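You operate a simulated robot arm through the tools that you are given. There is no shell and no other tool. Be economical: measure what you need, move in short steps, check, and stop when the job is done.

Carry out the task below with a simulated robot arm. There is one attempt and no reset: what you move stays moved.

TASK
Get the dock's table lamp shining with the dimmer at 50.
Fine: shut the guard and plug into the dimmer before you switch on.

It is judged by the outcome, as a careful person would: the job done as asked, and still so three seconds after it is handed in. It fails if anything else is knocked over, pushed out of place, dropped, spilled or broken.

THE ROBOT
A 7-joint arm with a two-finger parallel gripper, fixed in place. Base frame: the origin is at the foot of the arm, x ahead of it, y to its left, z up; the work surface is at about z = 0.86. Lengths are in m, angles in rad, forces in N, time in s.
With the tool pointing down near the work surface it reaches from about 0.3 to 0.7 m from the base axis. Its first joint turns from -1.152 to 1.152 rad. Payload 1.57 kg.
Tool frame: the origin (TCP) lies between the finger pads and is the grasp point; the fingertips stand 0.03 m ahead of it; z points along the fingers, y is the line along which they close. The gripper opens to 0.11 m. The fingers are 0.024 m wide and 0.012 m thick; the gripper's body (0.048 by 0.112 m) begins 0.078 m behind the TCP.
Orientation is that of the tool frame in the base frame, as a unit quaternion [w, x, y, z]. With the fingers straight down and closing along the base's y, the tool's x points along the base's -x, its y along +y and its z along -z.

THE INTERFACE
- The arm moves only by the tool send_rows. Its argument "increments" is a list of rows, each a list of 7 numbers: the shift along the tool's x, y, z in m, then the turn, a rotation vector about the tool's x, y, z in rad, then the finger opening in m, from 0 to 0.11. In form: [[x, y, z, wx, wy, wz, jaw], ...]. A call has 1 to 10 rows; each row shifts and turns the commanded pose from where the row before left it, along the tool's axes as they then stand. A row lasts 0.2 s, in which the tool goes at most 0.05 m and 0.15 rad; a call with a longer step from one row to the next is refused whole, and so is a gripper value outside its range. A pose out of reach is approached as far as the arm can. The call stops where the force on the tool passes 70 N (or 10 N more than at its start, if that is more) or the arm is blocked; 0.2 s more then pass. The fingers move at their own pace (about 0.108 m/s each) and stop on an object; they squeeze with about 43 N. The grip force told is the motor's: it shows also when the fingers shut on nothing. Time passes only in rows, and 0.2 s behind the last, so rows that do not move let the fingers close. It gives the time, the measured TCP pose, the force on the tool (base axes), the opening and the grip force at its end, in the units of the frame above (readings bear some noise), and new pictures: "pictures" is both (left out), scene, wrist or none.
- Cameras (640 x 400 px; columns grow to the right, rows downward): "scene" is fixed at [0.1564, -0.3801, 1.4208]; the picture's right is [0.86, -0.51, 0.00], its down [-0.21, -0.35, -0.91] and it looks along [0.47, 0.78, -0.41] (base axes); focal length 363 px, centre (320, 200). "wrist" rides on the gripper at [-0.036, 0, -0.08] in the tool frame; the picture's right is [0.00, -1.00, 0.00], its down [0.97, 0.00, -0.24] and it looks along [0.24, 0.00, 0.97] (tool axes); focal length 218 px, centre (320, 200).
- point_at(camera, pixels): for up to 12 pixels [column, row] of the newest picture of that camera ("zoom" is the newest enlarged one), the place [x, y, z] in the base frame of the surface seen there, good to about 0.003 m. No time passes.
- close_up(camera, box): a new picture of the part [left, top, right, bottom] of that camera's present view, enlarged. No time passes.
- close_job(): hands the job in; it is judged then, once.

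Work in short steps. Measure before you move; look again where a grasp or a placing could have gone wrong, and mend it. You have 80 turns and 120 pictures in all, the two below and enlarged ones among them. Open the gripper and draw the arm clear of the work before you hand the job in, unless the task says otherwise; then end with one line.

The tools are called after "Call:" by a JSON object that holds its "method" and its "body". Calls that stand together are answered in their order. send_rows: Moves the arm, as the interface text tells. Its arguments: {"type":"object","properties":{"increments":{"type":"array"},"pictures":{"type":"string","enum":["both","scene","wrist","none"]}},"required":["increments"]} The other tools are called the same way: point_at (camera, pixels) gives the place of the surface under pixels of a picture; close_up (camera, box) takes an enlarged picture of a part of a camera's view; close_job () hands the job in.

At the start:

```text
time: 0.0
eef_pos: [0.403, 0.2039, 1.1796]
tcp_rot: [0.0, -0.001, 1.0, 0.0]
contact_force: [0.3, -1.2, 0.7]
finger_gap: 0.1099
gripper_force: 0.0
```

scene: 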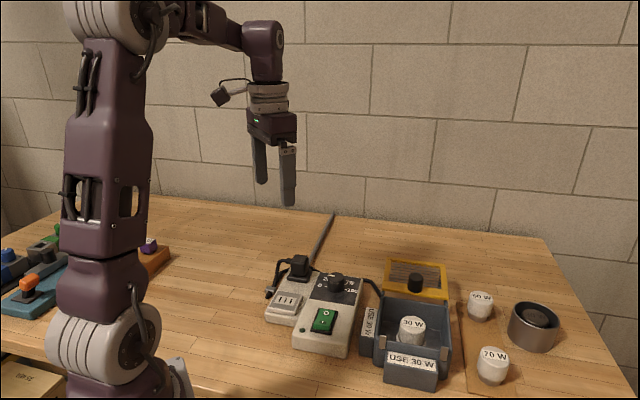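
wrist: 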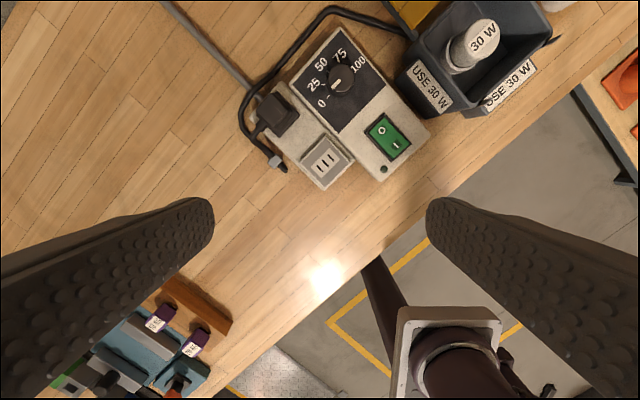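

The scene shows a dimmer with a knob, switch and plug near (320,310), and a dock holding a 30 W bulb with its yellow guard open. I'll enlarge both views before measuring.

Call:
{"method": "close_up", "body": {"camera": "scene", "box": [250, 220, 410, 370]}}

Call:
{"method": "close_up", "body": {"camera": "scene", "box": [350, 240, 570, 395]}}

Call:
{"method": "close_up", "body": {"camera": "scene", "box": [0, 220, 200, 400]}}

Call:
{"method": "close_up", "body": {"camera": "wrist", "box": [220, 0, 560, 200]}}

```text
2.67 times, centred on (330, 295) of scene
```

zoom: 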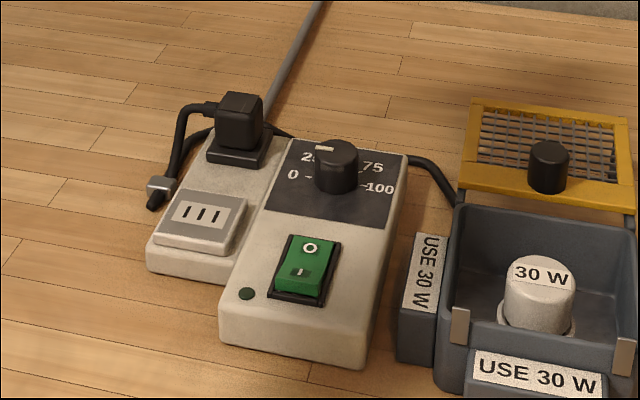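

```text
2.58 times, centred on (460, 318) of scene
```

zoom: 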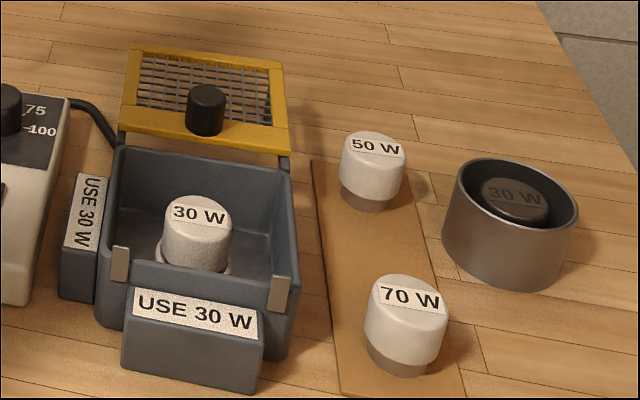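

```text
2.22 times, centred on (100, 310) of scene
```

zoom: 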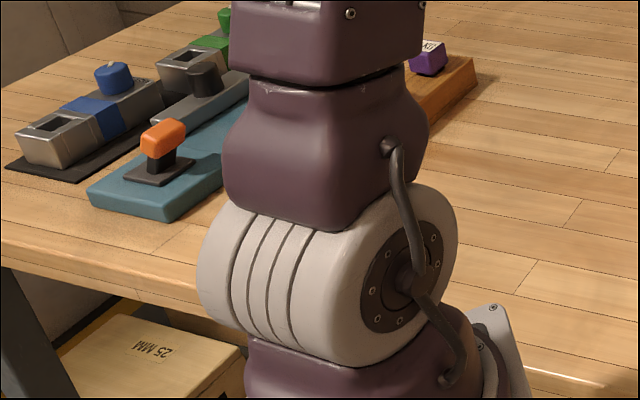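

```text
1.88 times, centred on (390, 100) of wrist
```

zoom: 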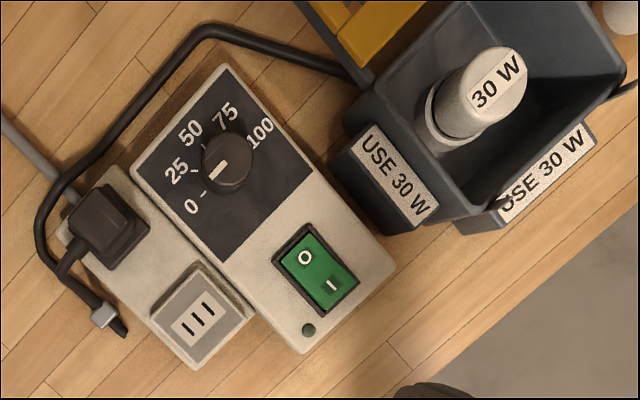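

I'll measure the key points now: plug, empty socket, knob, switch, guard knob, dock rim, latches and the bulb.

Call:
{"method": "point_at", "body": {"camera": "wrist", "pixels": [[278, 112], [325, 162], [341, 79], [335, 84], [380, 130], [396, 145], [383, 168], [482, 35], [449, 68], [303, 147], [347, 166], [300, 90]]}}

Call:
{"method": "point_at", "body": {"camera": "scene", "pixels": [[415, 276], [415, 288], [388, 264], [445, 270], [381, 293], [442, 300], [380, 340], [450, 345], [410, 322], [300, 260], [285, 301], [480, 298]]}}

Call:
{"method": "close_up", "body": {"camera": "scene", "box": [260, 245, 330, 325]}}

Call:
{"method": "close_up", "body": {"camera": "scene", "box": [360, 250, 460, 370]}}

```text
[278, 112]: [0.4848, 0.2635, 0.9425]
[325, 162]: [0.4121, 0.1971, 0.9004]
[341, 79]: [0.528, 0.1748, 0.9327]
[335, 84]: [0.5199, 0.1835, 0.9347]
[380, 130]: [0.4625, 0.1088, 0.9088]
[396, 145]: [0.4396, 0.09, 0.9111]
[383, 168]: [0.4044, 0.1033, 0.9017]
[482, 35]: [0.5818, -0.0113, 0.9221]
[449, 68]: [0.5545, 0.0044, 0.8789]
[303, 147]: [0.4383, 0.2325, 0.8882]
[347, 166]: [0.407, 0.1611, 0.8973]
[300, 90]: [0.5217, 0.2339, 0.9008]
```

```text
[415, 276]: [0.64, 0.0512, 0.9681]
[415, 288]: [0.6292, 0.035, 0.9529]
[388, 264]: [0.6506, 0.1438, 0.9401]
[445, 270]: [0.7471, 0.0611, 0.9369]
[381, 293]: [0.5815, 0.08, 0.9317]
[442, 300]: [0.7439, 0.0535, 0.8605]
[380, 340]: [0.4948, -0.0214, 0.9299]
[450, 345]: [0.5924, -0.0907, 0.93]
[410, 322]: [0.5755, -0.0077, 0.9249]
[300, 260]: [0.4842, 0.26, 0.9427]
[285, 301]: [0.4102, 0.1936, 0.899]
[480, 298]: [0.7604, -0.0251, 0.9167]
```

```text
5.00 times, centred on (295, 285) of scene
```

zoom: 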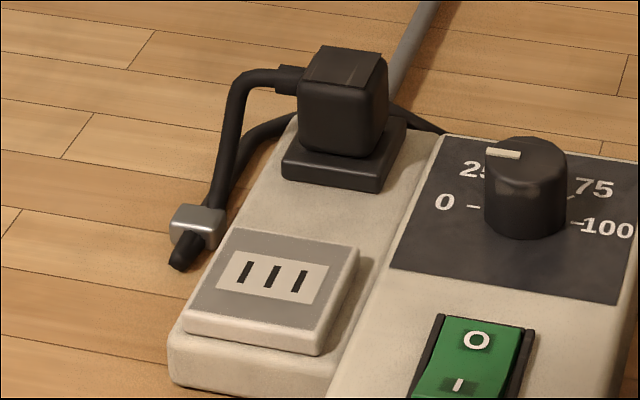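

```text
3.33 times, centred on (410, 310) of scene
```

zoom: 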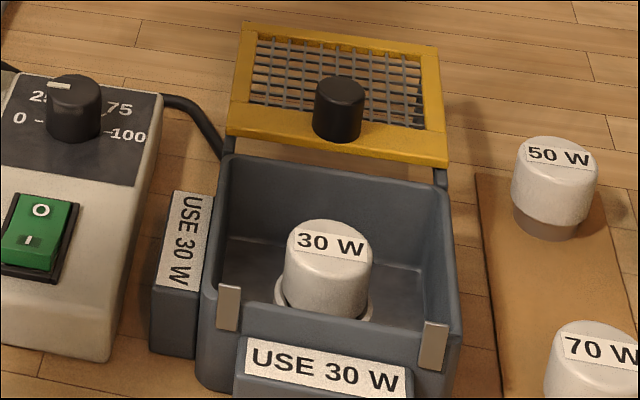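

The guard looks like a horizontal plate on rails behind the dock (z≈0.94). I'll move over the dock at this height to see it better.

Call:
{"method": "send_rows", "body": {"increments": [[-0.03, -0.034, 0, 0, 0, 0, 0.11], [-0.03, -0.034, 0, 0, 0, 0, 0.11], [-0.03, -0.034, 0, 0, 0, 0, 0.11], [-0.03, -0.034, 0, 0, 0, 0, 0.11], [-0.03, -0.034, 0, 0, 0, 0, 0.11], [0, 0, 0, 0, 0, 0, 0.11]]}}

```text
time: 1.4
eef_pos: [0.5545, 0.0335, 1.1807]
tcp_rot: [-0.001, 0.0, 1.0, 0.0]
contact_force: [0.0, 0.8, 0.6]
finger_gap: 0.1101
gripper_force: 0.0
```

scene: 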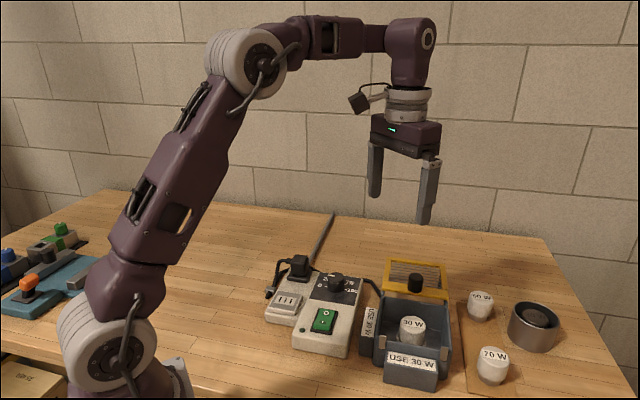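
wrist: 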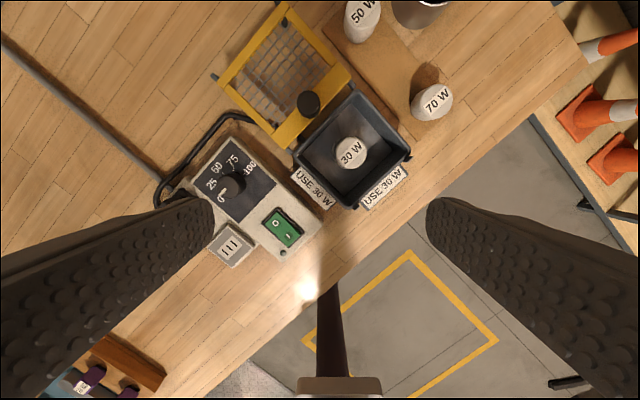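

Call:
{"method": "close_up", "body": {"camera": "wrist", "box": [200, 0, 440, 220]}}

Call:
{"method": "point_at", "body": {"camera": "wrist", "pixels": [[307, 103], [284, 145], [351, 83], [280, 10], [218, 87], [293, 157], [352, 84], [410, 155], [348, 206], [341, 155], [300, 70], [255, 180]]}}

```text
1.82 times, centred on (320, 110) of wrist
```

zoom: 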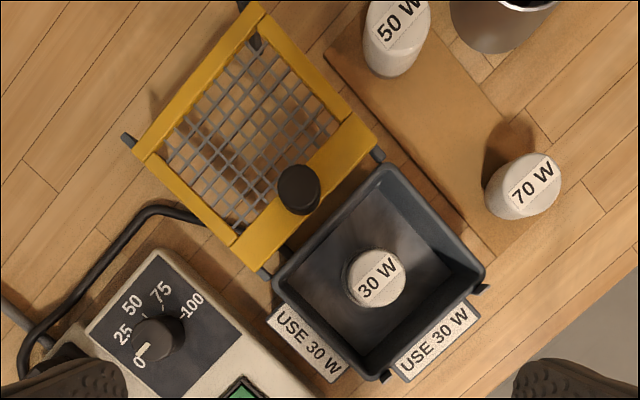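

```text
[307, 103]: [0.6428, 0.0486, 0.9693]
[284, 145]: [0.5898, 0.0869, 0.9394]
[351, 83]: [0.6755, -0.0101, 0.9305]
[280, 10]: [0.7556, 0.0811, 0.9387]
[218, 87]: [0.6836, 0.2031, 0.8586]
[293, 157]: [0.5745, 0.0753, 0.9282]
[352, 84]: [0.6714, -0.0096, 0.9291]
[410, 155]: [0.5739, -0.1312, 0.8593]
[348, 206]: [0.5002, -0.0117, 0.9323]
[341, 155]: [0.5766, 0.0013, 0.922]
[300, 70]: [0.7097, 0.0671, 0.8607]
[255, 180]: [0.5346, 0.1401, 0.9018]
```

To find the slide direction I need accurate frame and rim points, taken from the enlarged picture.

Call:
{"method": "point_at", "body": {"camera": "zoom", "pixels": [[160, 170], [230, 238], [265, 28], [345, 110], [255, 250], [365, 140], [150, 145], [245, 25], [278, 278], [385, 172], [371, 374], [474, 275]]}}

```text
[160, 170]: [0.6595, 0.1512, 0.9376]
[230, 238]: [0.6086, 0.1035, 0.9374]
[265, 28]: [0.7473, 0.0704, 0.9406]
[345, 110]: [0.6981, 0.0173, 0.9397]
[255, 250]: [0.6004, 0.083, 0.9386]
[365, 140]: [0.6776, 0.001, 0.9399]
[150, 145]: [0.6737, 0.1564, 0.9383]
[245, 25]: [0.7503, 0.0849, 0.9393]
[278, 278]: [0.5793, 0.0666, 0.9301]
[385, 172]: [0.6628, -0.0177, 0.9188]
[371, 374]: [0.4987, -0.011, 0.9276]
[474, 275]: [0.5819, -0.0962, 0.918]
```

The guard slides along d≈(0.717, 0.697), about 44°, and its knob is at (0.642, 0.0495). I'll move above the knob and turn so the fingers close along d.

Call:
{"method": "send_rows", "body": {"increments": [[-0.0437, 0.008, 0, 0, 0, 0, 0.11], [-0.0438, 0.008, 0, 0, 0, 0, 0.11], [0, 0, 0.02, 0, 0, 0.134, 0.11], [0, 0, 0.02, 0, 0, 0.134, 0.11], [0, 0, 0.02, 0, 0, 0.134, 0.11], [0, 0, 0.02, 0, 0, 0.134, 0.11], [0, 0, 0.02, 0, 0, 0.134, 0.08], [0, 0, 0.02, 0, 0, 0.133, 0.08], [0, 0, 0, 0, 0, 0, 0.08]]}}

```text
time: 3.4
eef_pos: [0.6072, 0.0447, 1.0581]
tcp_rot: [-0.001, 0.391, 0.92, 0.0]
contact_force: [0.6, -0.4, -0.2]
finger_gap: 0.08
gripper_force: 0.1
out of reach, approached as far as the arm can: row 2
```

scene: 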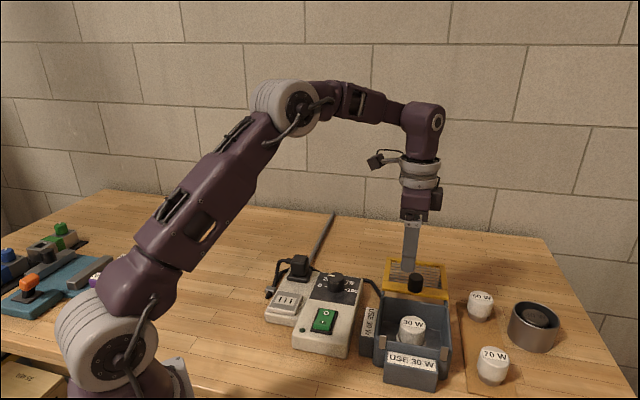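
wrist: 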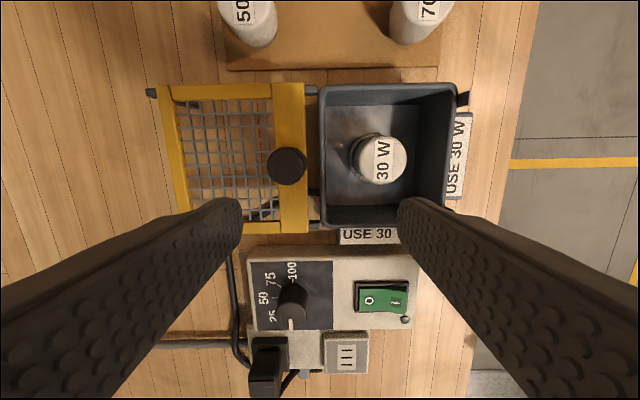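

Call:
{"method": "point_at", "body": {"camera": "wrist", "pixels": [[287, 164], [292, 92], [292, 220], [380, 90], [380, 218], [463, 98], [452, 190], [370, 296], [396, 298], [345, 352], [264, 345], [291, 297]]}}

Call:
{"method": "close_up", "body": {"camera": "wrist", "box": [220, 220, 440, 400]}}

```text
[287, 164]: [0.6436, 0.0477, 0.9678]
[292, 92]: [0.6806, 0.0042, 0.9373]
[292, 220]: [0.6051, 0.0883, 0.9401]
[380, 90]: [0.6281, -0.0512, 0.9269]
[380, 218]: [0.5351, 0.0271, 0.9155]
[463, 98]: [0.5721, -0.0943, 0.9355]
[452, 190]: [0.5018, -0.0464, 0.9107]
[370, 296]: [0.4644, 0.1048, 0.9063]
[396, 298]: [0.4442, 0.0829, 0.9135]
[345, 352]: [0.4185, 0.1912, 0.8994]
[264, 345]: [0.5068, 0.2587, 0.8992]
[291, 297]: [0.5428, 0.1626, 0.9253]
```

```text
2.22 times, centred on (330, 310) of wrist
```

zoom: 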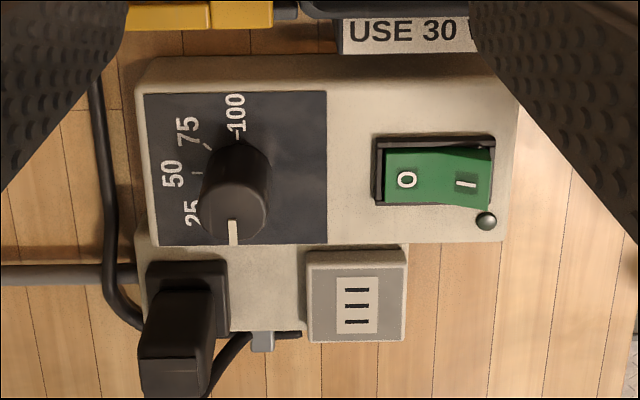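

The pointer is at 0, the rocker is off (O down), and the three-slot socket is free. I'll line up over the guard knob.

Call:
{"method": "send_rows", "body": {"increments": [[0, 0, 0.045, 0, 0, 0, 0.08], [-0.0111, 0.0141, 0, 0, 0, 0, 0.08], [-0.0111, 0.0142, 0, 0, 0, 0, 0.08], [0, 0, 0, 0, 0, 0, 0.08]], "pictures": "wrist"}}

```text
time: 4.4
eef_pos: [0.6444, 0.0465, 1.0134]
tcp_rot: [0.001, 0.39, 0.921, 0.0]
contact_force: [0.6, 0.6, 0.4]
finger_gap: 0.0801
gripper_force: 0.1
```

wrist: 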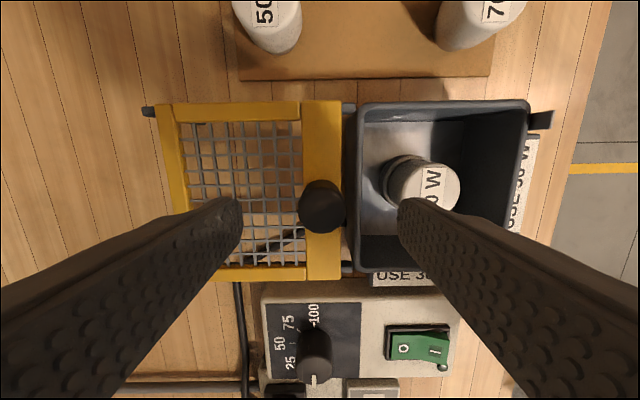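

Call:
{"method": "send_rows", "body": {"increments": [[0, 0, 0.02, 0, 0, 0, 0.06], [0, 0, 0.016, 0, 0, 0, 0.06], [0, 0, 0, 0, 0, 0, 0.02], [0, 0, 0, 0, 0, 0, 0.02], [0, 0, 0, 0, 0, 0, 0.02]], "pictures": "both"}}

```text
time: 5.6
eef_pos: [0.6438, 0.0487, 0.9775]
tcp_rot: [0.0, 0.391, 0.92, 0.0]
contact_force: [0.2, 1.0, -1.5]
finger_gap: 0.0288
gripper_force: 39.0
```

scene: 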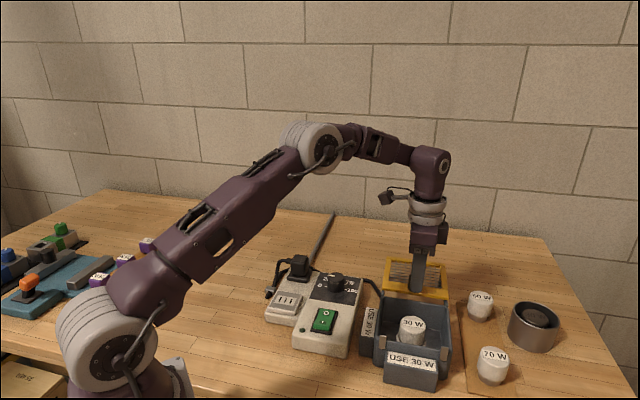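
wrist: 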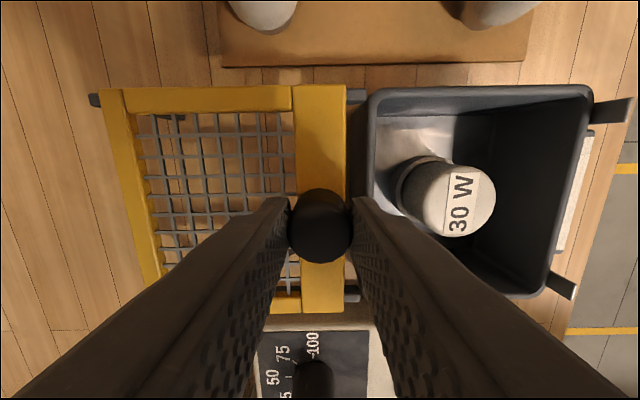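

The knob is gripped (0.029 m wide). I'll slide it along tool −y, first 0.06 m, and watch the force.

Call:
{"method": "send_rows", "body": {"increments": [[0, -0.01, 0, 0, 0, 0, 0.02], [0, -0.015, 0, 0, 0, 0, 0.02], [0, -0.015, 0, 0, 0, 0, 0.02], [0, -0.02, 0, 0, 0, 0, 0.02]], "pictures": "scene"}}

```text
time: 6.6
eef_pos: [0.6006, 0.0055, 0.9773]
tcp_rot: [0.0, 0.391, 0.92, 0.001]
contact_force: [6.5, -5.8, -9.6]
finger_gap: 0.0287
gripper_force: 39.5
```

scene: 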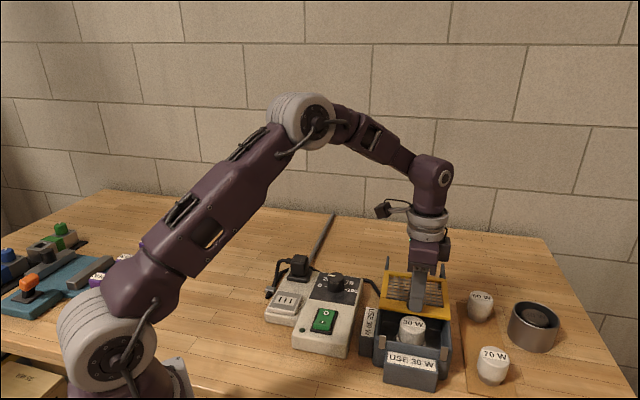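

The guard is sliding. The true direction is about 45°, so I'll add a small sideways correction and continue.

Call:
{"method": "send_rows", "body": {"increments": [[-0.001, -0.015, 0, 0, 0, 0, 0.02], [-0.0002, -0.015, 0, 0, 0, 0, 0.02], [-0.0002, -0.01, 0, 0, 0, 0, 0.02], [-0.0002, -0.01, 0, 0, 0, 0, 0.02], [0, 0, 0, 0, 0, 0, 0.02]], "pictures": "both"}}

```text
time: 7.8
eef_pos: [0.5653, -0.0299, 0.9769]
tcp_rot: [0.0, 0.391, 0.92, 0.001]
contact_force: [7.4, -5.5, -17.3]
finger_gap: 0.029
gripper_force: 38.9
```

scene: 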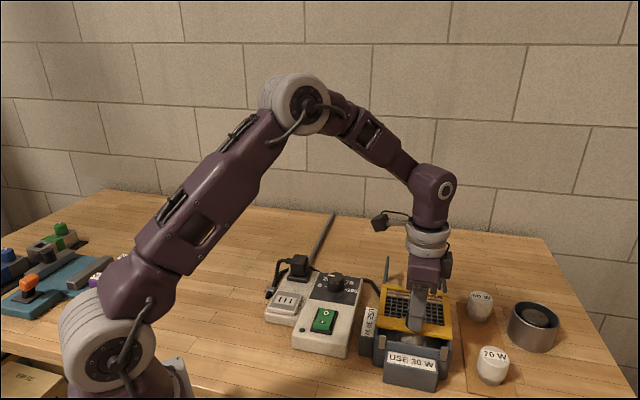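
wrist: 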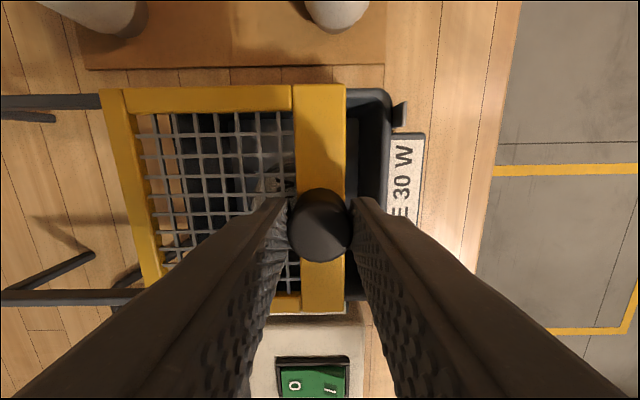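

About 0.025–0.03 m is left to the front rim. I'll continue in small steps to the stop.

Call:
{"method": "send_rows", "body": {"increments": [[-0.0005, -0.01, 0.001, 0, 0, 0, 0.02], [-0.0002, -0.008, 0, 0, 0, 0, 0.02], [-0.0001, -0.006, 0, 0, 0, 0, 0.02], [0, 0, 0, 0, 0, 0, 0.02]], "pictures": "both"}}

```text
time: 8.8
eef_pos: [0.5493, -0.0465, 0.9783]
tcp_rot: [0.001, 0.39, 0.921, 0.001]
contact_force: [-0.6, -0.7, 23.0]
finger_gap: 0.0289
gripper_force: 38.8
```

scene: 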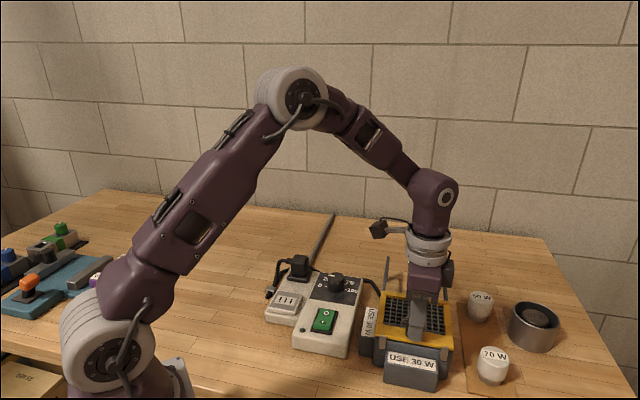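
wrist: 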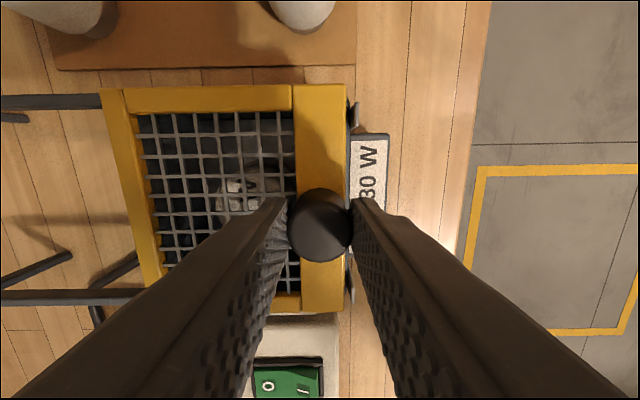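

Call:
{"method": "close_up", "body": {"camera": "scene", "box": [350, 270, 470, 395]}}

Call:
{"method": "send_rows", "body": {"increments": [[0, -0.004, -0.001, 0, 0, 0, 0.02], [0, -0.004, 0, 0, 0, 0, 0.02], [0, 0, 0, 0, 0, 0, 0.02]], "pictures": "wrist"}}

```text
3.20 times, centred on (410, 332) of scene
```

zoom: 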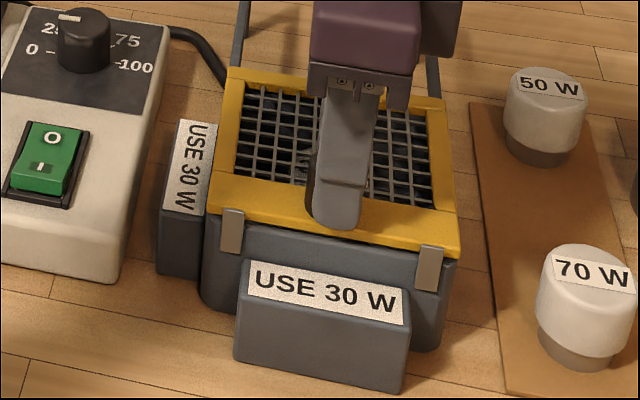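

```text
time: 9.6
eef_pos: [0.5466, -0.0493, 0.9782]
tcp_rot: [0.002, 0.39, 0.921, 0.003]
contact_force: [31.6, 21.3, -2.5]
finger_gap: 0.029
gripper_force: 39.2
```

wrist: 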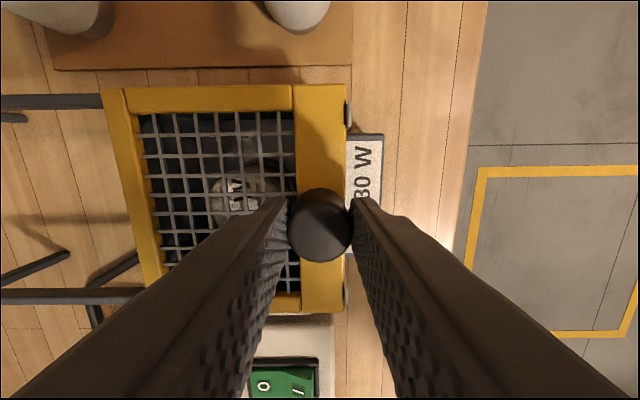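

The guard has reached its stop (about 38 N along the slide), so it's shut. I'll relax, release and rise.

Call:
{"method": "send_rows", "body": {"increments": [[0, 0.004, 0, 0, 0, 0, 0.02], [0, 0, 0, 0, 0, 0, 0.06], [0, 0, 0, 0, 0, 0, 0.06], [0, 0, -0.04, 0, 0, 0, 0.06], [0, 0, -0.05, 0, 0, 0, 0.06], [0, 0, -0.05, 0, 0, 0, 0.06], [0.04, 0, 0, 0, 0, 0, 0.06], [0.05, 0, 0, 0, 0, 0, 0.08], [0, 0, 0, 0, 0, 0, 0.08]], "pictures": "both"}}

```text
time: 11.6
eef_pos: [0.4834, 0.0138, 1.1193]
tcp_rot: [0.0, 0.391, 0.921, 0.0]
contact_force: [0.8, 0.0, 0.7]
finger_gap: 0.0799
gripper_force: 0.1
```

scene: 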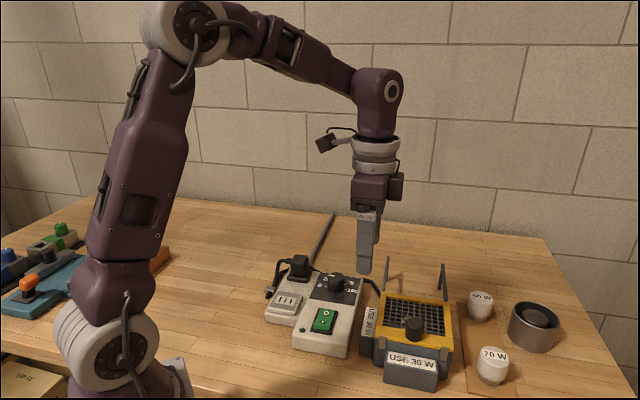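
wrist: 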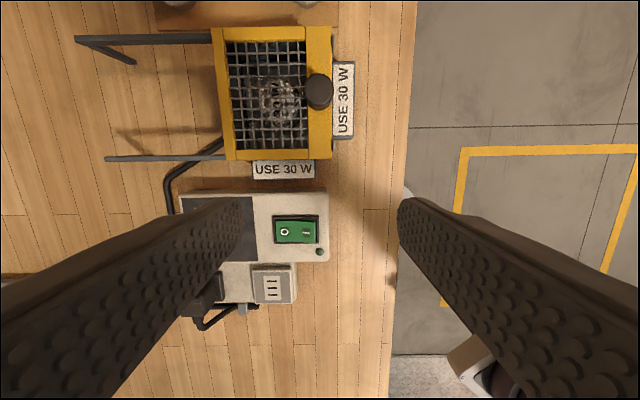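

Now I'll move over the plug at about (0.485, 0.26), keeping this yaw. The cable leaves toward tool +x, so the fingers will close on the plug's free faces.

Call:
{"method": "send_rows", "body": {"increments": [[0.0299, 0.0276, 0, 0, 0, 0, 0.08], [0.0299, 0.0276, 0, 0, 0, 0, 0.08], [0.0299, 0.0276, 0, 0, 0, 0, 0.08], [0.0299, 0.0276, 0, 0, 0, 0, 0.08], [0.0299, 0.0276, 0, 0, 0, 0, 0.08], [0.0299, 0.0276, 0, 0, 0, 0, 0.08], [0, 0, 0, 0, 0, 0, 0.08]], "pictures": "wrist"}}

Call:
{"method": "close_up", "body": {"camera": "wrist", "box": [230, 100, 430, 300]}}

Call:
{"method": "close_up", "body": {"camera": "scene", "box": [260, 245, 330, 325]}}

```text
time: 13.2
eef_pos: [0.4784, 0.2605, 1.1176]
tcp_rot: [0.001, 0.391, 0.92, -0.001]
contact_force: [1.0, 0.0, -0.3]
finger_gap: 0.08
gripper_force: 0.1
```

wrist: 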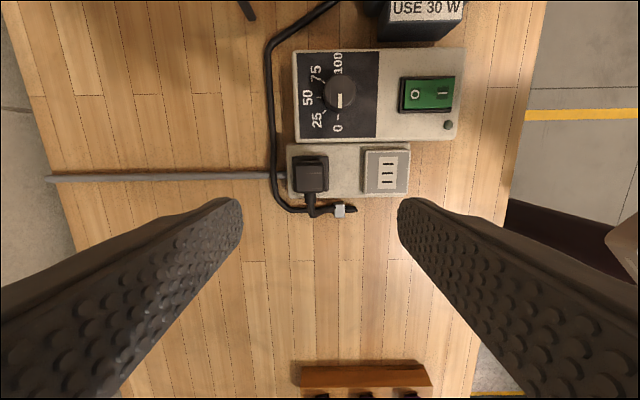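

```text
2.00 times, centred on (330, 200) of wrist
```

zoom: 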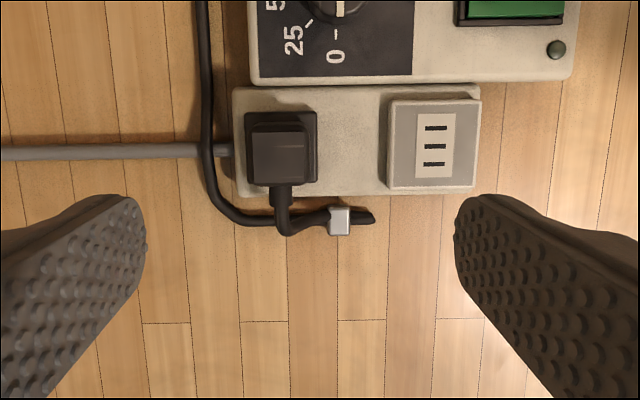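

```text
5.00 times, centred on (295, 285) of scene
```

zoom: 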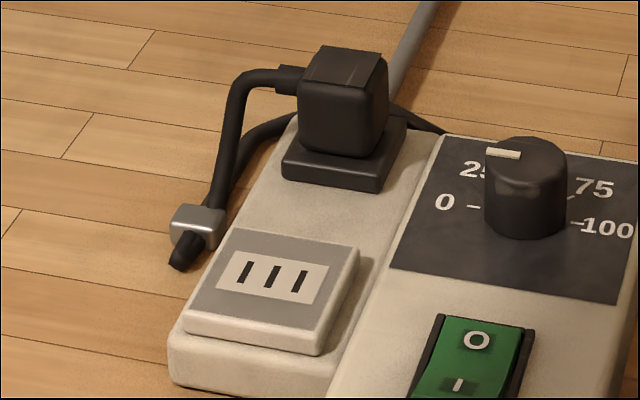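

Call:
{"method": "point_at", "body": {"camera": "wrist", "pixels": [[309, 178], [300, 178], [319, 178], [309, 170], [309, 189], [387, 173], [387, 182], [387, 164], [366, 173], [407, 173], [346, 170], [311, 197]]}}

Call:
{"method": "point_at", "body": {"camera": "scene", "pixels": [[299, 258], [299, 268], [299, 273], [301, 280], [291, 277], [300, 284], [310, 276], [285, 301], [296, 303], [285, 311], [295, 289], [290, 262]]}}

```text
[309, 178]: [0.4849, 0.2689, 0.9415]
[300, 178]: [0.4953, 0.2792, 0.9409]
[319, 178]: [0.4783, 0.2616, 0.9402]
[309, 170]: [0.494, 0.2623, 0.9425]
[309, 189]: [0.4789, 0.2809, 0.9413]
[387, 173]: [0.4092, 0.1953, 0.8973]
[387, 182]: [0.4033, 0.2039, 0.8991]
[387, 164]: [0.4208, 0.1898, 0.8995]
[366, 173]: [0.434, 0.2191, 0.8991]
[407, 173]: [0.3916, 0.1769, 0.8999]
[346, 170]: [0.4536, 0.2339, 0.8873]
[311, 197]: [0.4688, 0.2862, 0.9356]
```

```text
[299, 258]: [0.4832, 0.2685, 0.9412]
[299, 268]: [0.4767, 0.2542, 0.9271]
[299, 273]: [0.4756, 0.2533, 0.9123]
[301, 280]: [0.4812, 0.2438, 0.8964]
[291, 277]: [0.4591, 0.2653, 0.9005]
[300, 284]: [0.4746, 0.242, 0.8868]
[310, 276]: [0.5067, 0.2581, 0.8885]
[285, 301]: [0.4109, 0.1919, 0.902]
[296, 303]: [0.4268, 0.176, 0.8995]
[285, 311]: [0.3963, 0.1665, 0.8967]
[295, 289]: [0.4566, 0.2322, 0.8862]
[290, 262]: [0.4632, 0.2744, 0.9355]
```

The plug (top z≈0.942, centre ≈(0.486, 0.2695)) sits in a black outlet whose top is at z≈0.899. The white socket is at ≈(0.412, 0.196), offset about (−0.0015, −0.105) in tool axes. I'll trim the yaw, come down halfway and check.

Call:
{"method": "send_rows", "body": {"increments": [[0.0011, 0.0122, 0, 0, 0, -0.0145, 0.06], [0, 0, 0.045, 0, 0, 0, 0.06], [0, 0, 0.045, 0, 0, 0, 0.06], [0, 0, 0.03, 0, 0, 0, 0.06], [0, 0, 0, 0, 0, 0, 0.06]], "pictures": "wrist"}}

Call:
{"method": "close_up", "body": {"camera": "wrist", "box": [220, 100, 540, 300]}}

```text
time: 14.4
eef_pos: [0.4866, 0.2688, 0.9969]
tcp_rot: [0.0, 0.384, 0.923, 0.0]
contact_force: [0.3, -0.6, 0.1]
finger_gap: 0.0601
gripper_force: 0.0
```

wrist: 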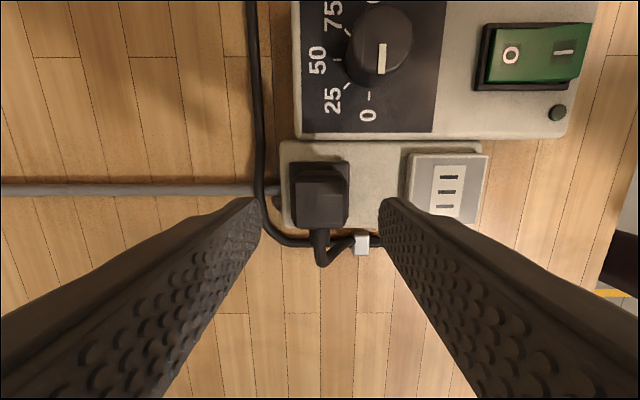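

```text
2.00 times, centred on (380, 200) of wrist
```

zoom: 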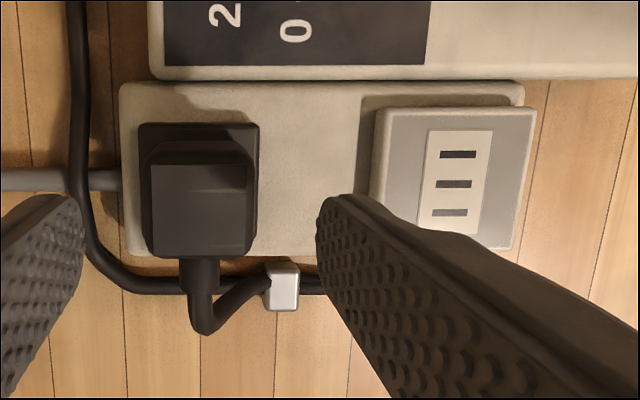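

The plug is centred under the TCP to within about 1 mm. I'll descend to z≈0.934 and grip.

Call:
{"method": "send_rows", "body": {"increments": [[0, 0, 0.03, 0, 0, 0, 0.06], [0, 0, 0.023, 0, 0, 0, 0.06], [0, 0, 0.01, 0, 0, 0, 0.06], [0, 0, 0, 0, 0, 0, 0.02], [0, 0, 0, 0, 0, 0, 0.02], [0, 0, 0, 0, 0, 0, 0.02]], "pictures": "both"}}

```text
time: 15.8
eef_pos: [0.4863, 0.2688, 0.9354]
tcp_rot: [-0.001, 0.384, 0.923, 0.0]
contact_force: [-0.2, -0.7, -0.6]
finger_gap: 0.0374
gripper_force: 42.6
```

scene: 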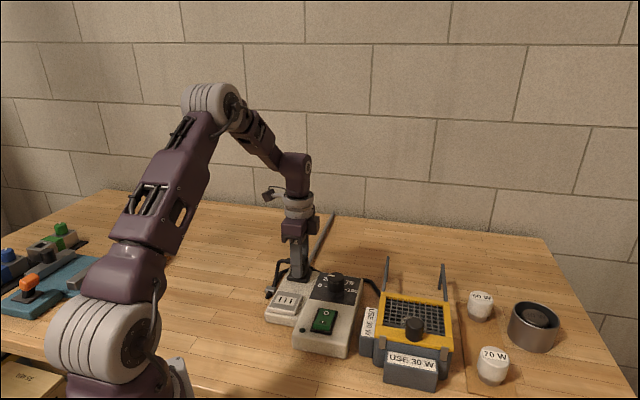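
wrist: 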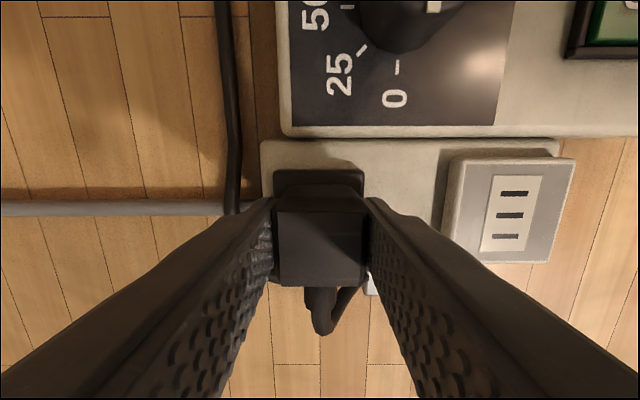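

The plug is gripped (0.037 m, no side force). I'll lift it straight up.

Call:
{"method": "send_rows", "body": {"increments": [[0, 0, -0.01, 0, 0, 0, 0.02], [0, 0, -0.01, 0, 0, 0, 0.02], [0, 0, -0.015, 0, 0, 0, 0.02], [0, 0, -0.015, 0, 0, 0, 0.02], [0, 0, 0, 0, 0, 0, 0.02]], "pictures": "both"}}

Call:
{"method": "close_up", "body": {"camera": "scene", "box": [250, 225, 350, 325]}}

```text
time: 17.0
eef_pos: [0.4878, 0.2689, 0.9857]
tcp_rot: [0.0, 0.385, 0.923, 0.0]
contact_force: [0.3, -0.1, -1.0]
finger_gap: 0.0374
gripper_force: 43.3
```

scene: 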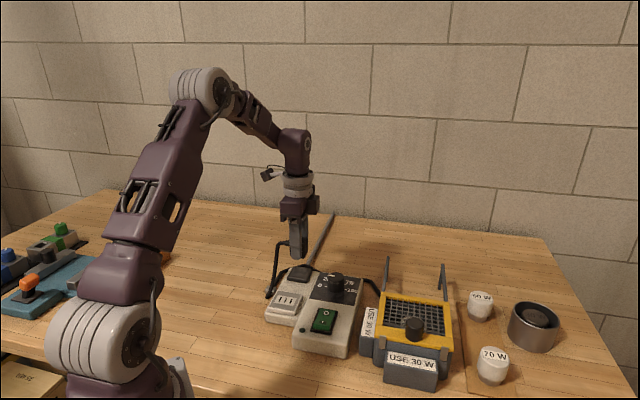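
wrist: 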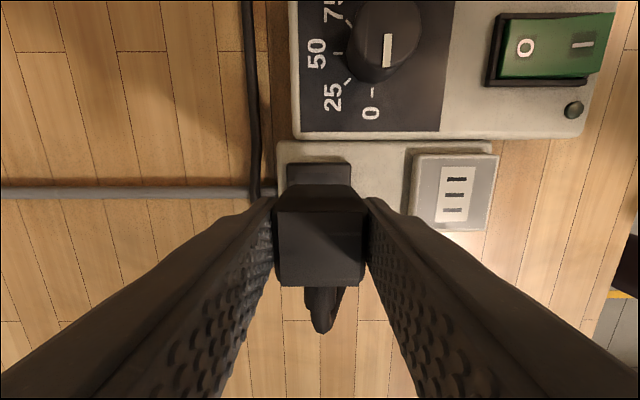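

```text
4.00 times, centred on (300, 275) of scene
```

zoom: 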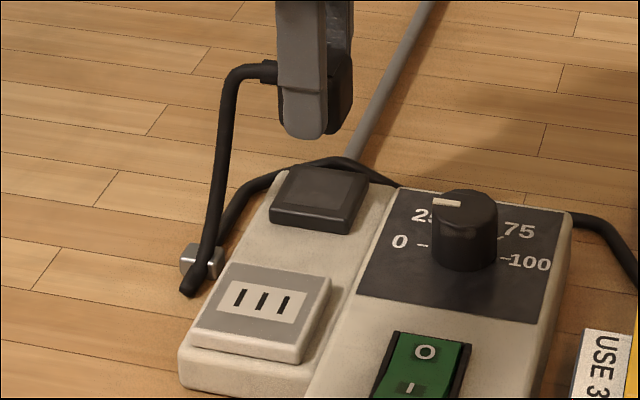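

The plug is out and the black pad is blank. I'll move it over the white socket: tool shift ≈(0, −0.107).

Call:
{"method": "send_rows", "body": {"increments": [[0.0001, -0.0356, 0, 0, 0, 0, 0.02], [0.0001, -0.0356, 0, 0, 0, 0, 0.02], [0.0001, -0.0356, 0, 0, 0, 0, 0.02], [0, 0, 0.02, 0, 0, 0, 0.02], [0, 0, 0, 0, 0, 0, 0.02]], "pictures": "both"}}

Call:
{"method": "close_up", "body": {"camera": "scene", "box": [240, 245, 340, 335]}}

Call:
{"method": "close_up", "body": {"camera": "wrist", "box": [220, 100, 420, 300]}}

```text
time: 18.2
eef_pos: [0.4103, 0.194, 0.9656]
tcp_rot: [0.0, 0.384, 0.923, 0.0]
contact_force: [0.3, -0.5, -0.7]
finger_gap: 0.037
gripper_force: 42.8
```

scene: 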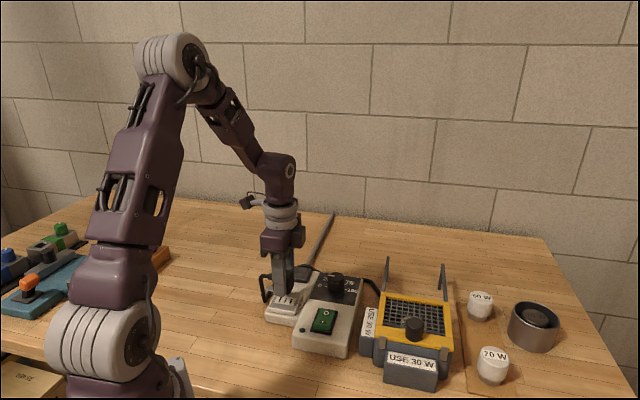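
wrist: 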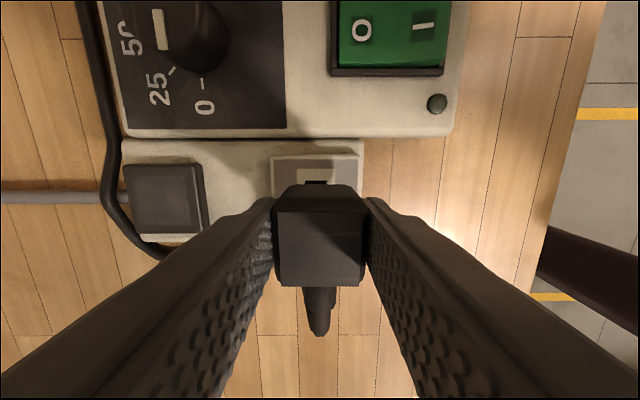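

```text
4.44 times, centred on (290, 290) of scene
```

zoom: 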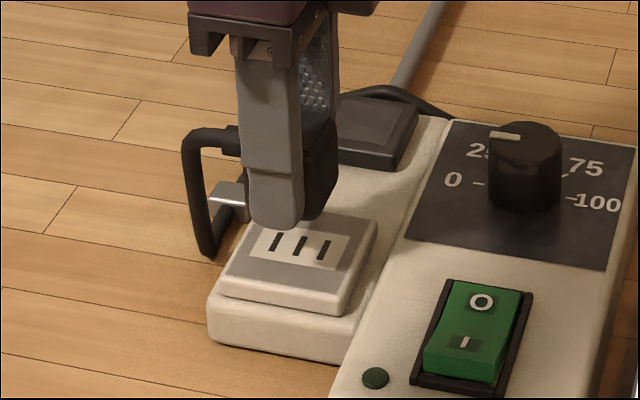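

```text
2.00 times, centred on (320, 200) of wrist
```

zoom: 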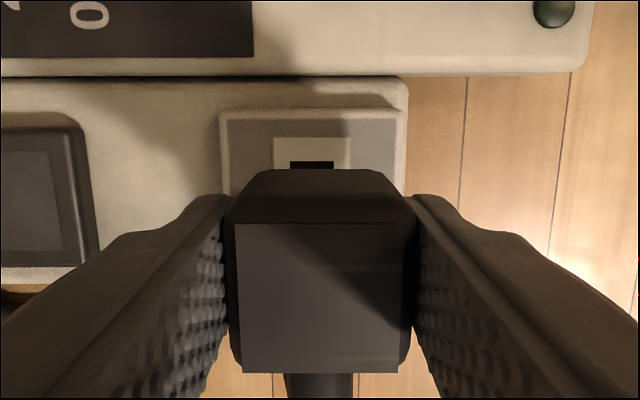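

The slots appear about 2.7 mm toward tool +y of the plug's centre; x looks right. I'll correct this and lower to just above the socket.

Call:
{"method": "send_rows", "body": {"increments": [[0, 0.0027, 0, 0, 0, 0, 0.02], [0, 0, 0.01, 0, 0, 0, 0.02], [0, 0, 0, 0, 0, 0, 0.02]], "pictures": "wrist"}}

Call:
{"method": "close_up", "body": {"camera": "wrist", "box": [220, 100, 420, 300]}}

Call:
{"method": "close_up", "body": {"camera": "scene", "box": [250, 255, 330, 325]}}

```text
time: 19.0
eef_pos: [0.4123, 0.1954, 0.9551]
tcp_rot: [0.0, 0.384, 0.923, 0.0]
contact_force: [-0.2, -0.1, 0.0]
finger_gap: 0.0373
gripper_force: 43.6
```

wrist: 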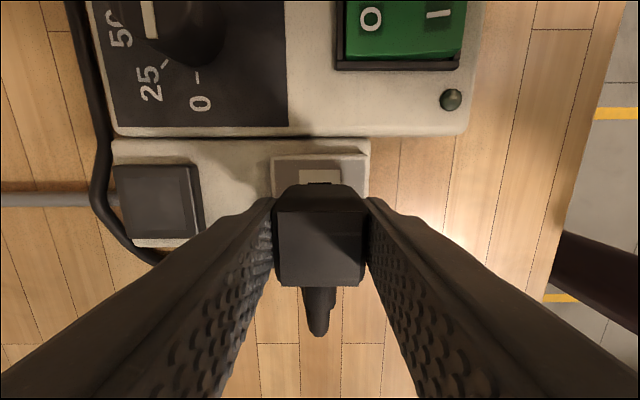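

```text
2.00 times, centred on (320, 200) of wrist
```

zoom: 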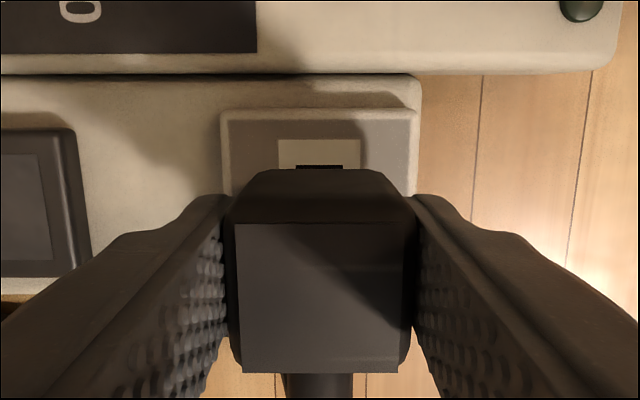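

```text
5.71 times, centred on (290, 290) of scene
```

zoom: 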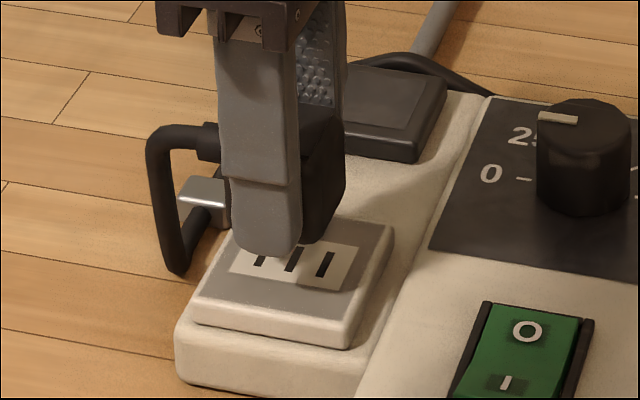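

The slots are now centred (zoom column 319.5). I'll lower to seat the plug.

Call:
{"method": "send_rows", "body": {"increments": [[0, 0, 0.008, 0, 0, 0, 0.02], [0, 0, 0.006, 0, 0, 0, 0.02], [0, 0, 0.004, 0, 0, 0, 0.02], [0, 0, 0.003, 0, 0, 0, 0.02], [0, 0, 0, 0, 0, 0, 0.02]], "pictures": "wrist"}}

Call:
{"method": "close_up", "body": {"camera": "wrist", "box": [220, 100, 420, 300]}}

Call:
{"method": "close_up", "body": {"camera": "scene", "box": [250, 255, 330, 325]}}

```text
time: 20.2
eef_pos: [0.4126, 0.1948, 0.9342]
tcp_rot: [0.002, 0.384, 0.923, 0.001]
contact_force: [6.0, -9.0, 13.0]
finger_gap: 0.0375
gripper_force: 43.3
```

wrist: 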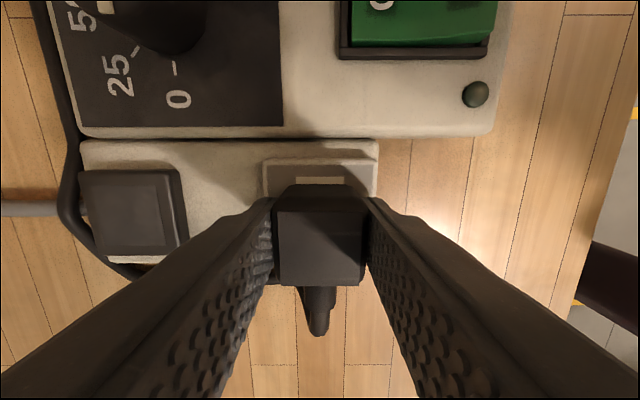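

```text
2.00 times, centred on (320, 200) of wrist
```

zoom: 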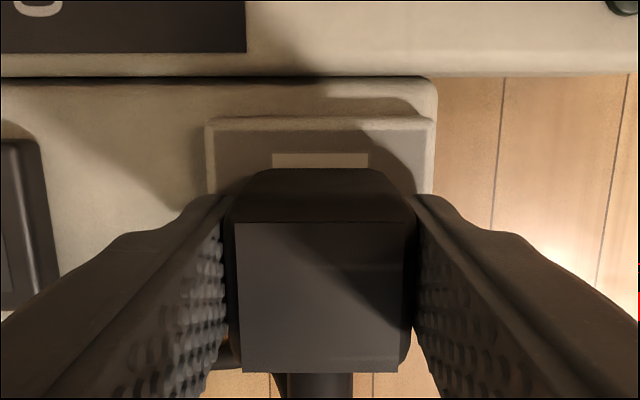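

```text
5.71 times, centred on (290, 290) of scene
```

zoom: 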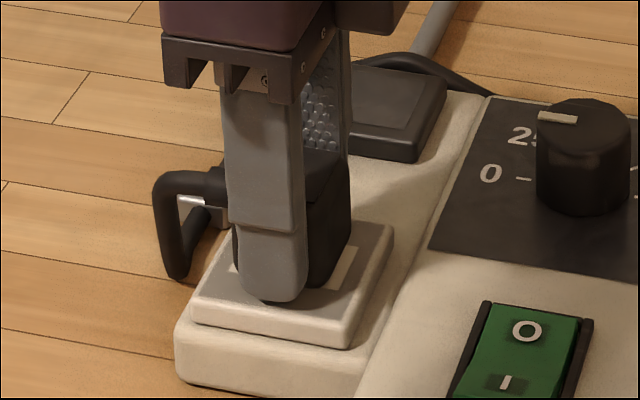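

There's contact, with about a 10 N pull along tool −x. I'll comply by 1 mm and press slightly, then re-read.

Call:
{"method": "send_rows", "body": {"increments": [[-0.001, -0.0002, 0, 0, 0, 0, 0.02], [0, 0, 0.002, 0, 0, 0, 0.02], [0, 0, 0, 0, 0, 0, 0.02]], "pictures": "none"}}

```text
time: 21.0
eef_pos: [0.4124, 0.1958, 0.933]
tcp_rot: [0.0, 0.385, 0.923, 0.001]
contact_force: [0.9, -2.0, 33.1]
finger_gap: 0.0372
gripper_force: 42.9
```

Seated: vertical force is 33 N and the side force has gone. I'll ease off, release and rise to look.

Call:
{"method": "send_rows", "body": {"increments": [[0, 0, -0.002, 0, 0, 0, 0.02], [0, 0, 0, 0, 0, 0, 0.06], [0, 0, 0, 0, 0, 0, 0.06], [0, 0, -0.03, 0, 0, 0, 0.06], [0, 0, -0.04, 0, 0, 0, 0.06], [0, 0, -0.04, 0, 0, 0, 0.06], [-0.03, 0.02, 0, 0, 0, 0, 0.06], [-0.03, 0.02, 0, 0, 0, 0, 0.06], [0, 0, 0, 0, 0, 0, 0.06]], "pictures": "both"}}

Call:
{"method": "close_up", "body": {"camera": "scene", "box": [250, 255, 330, 325]}}

Call:
{"method": "close_up", "body": {"camera": "wrist", "box": [220, 100, 460, 300]}}

```text
time: 23.0
eef_pos: [0.4838, 0.1806, 1.0441]
tcp_rot: [0.0, 0.384, 0.923, 0.0]
contact_force: [0.0, 0.2, 0.3]
finger_gap: 0.0601
gripper_force: 0.0
```

scene: 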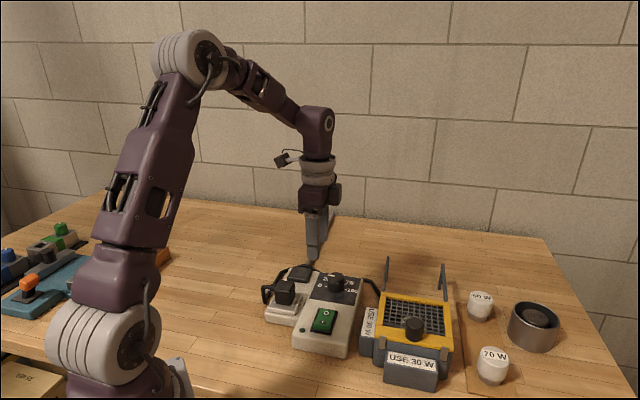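
wrist: 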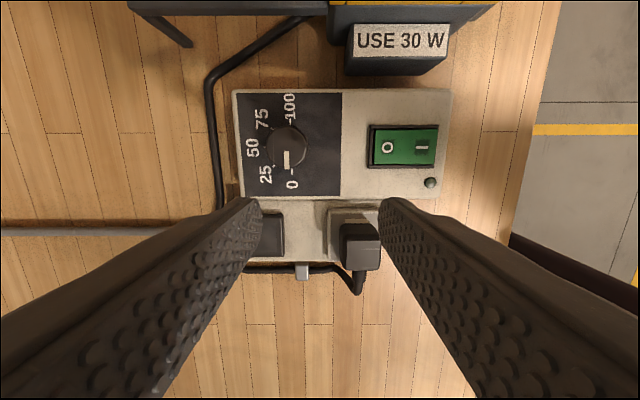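

```text
5.71 times, centred on (290, 290) of scene
```

zoom: 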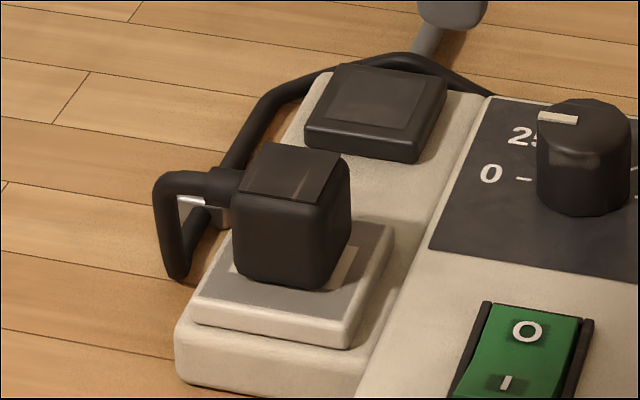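

```text
2.00 times, centred on (340, 200) of wrist
```

zoom: 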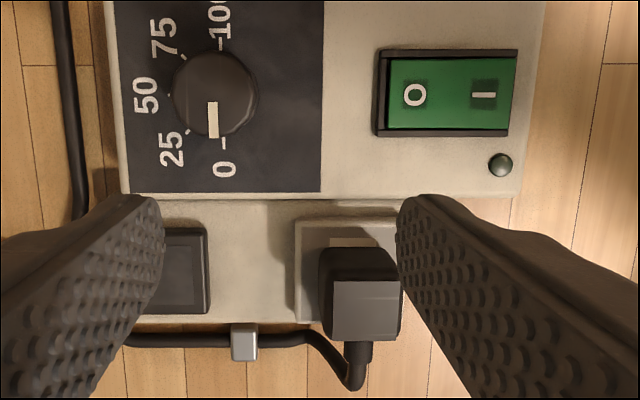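

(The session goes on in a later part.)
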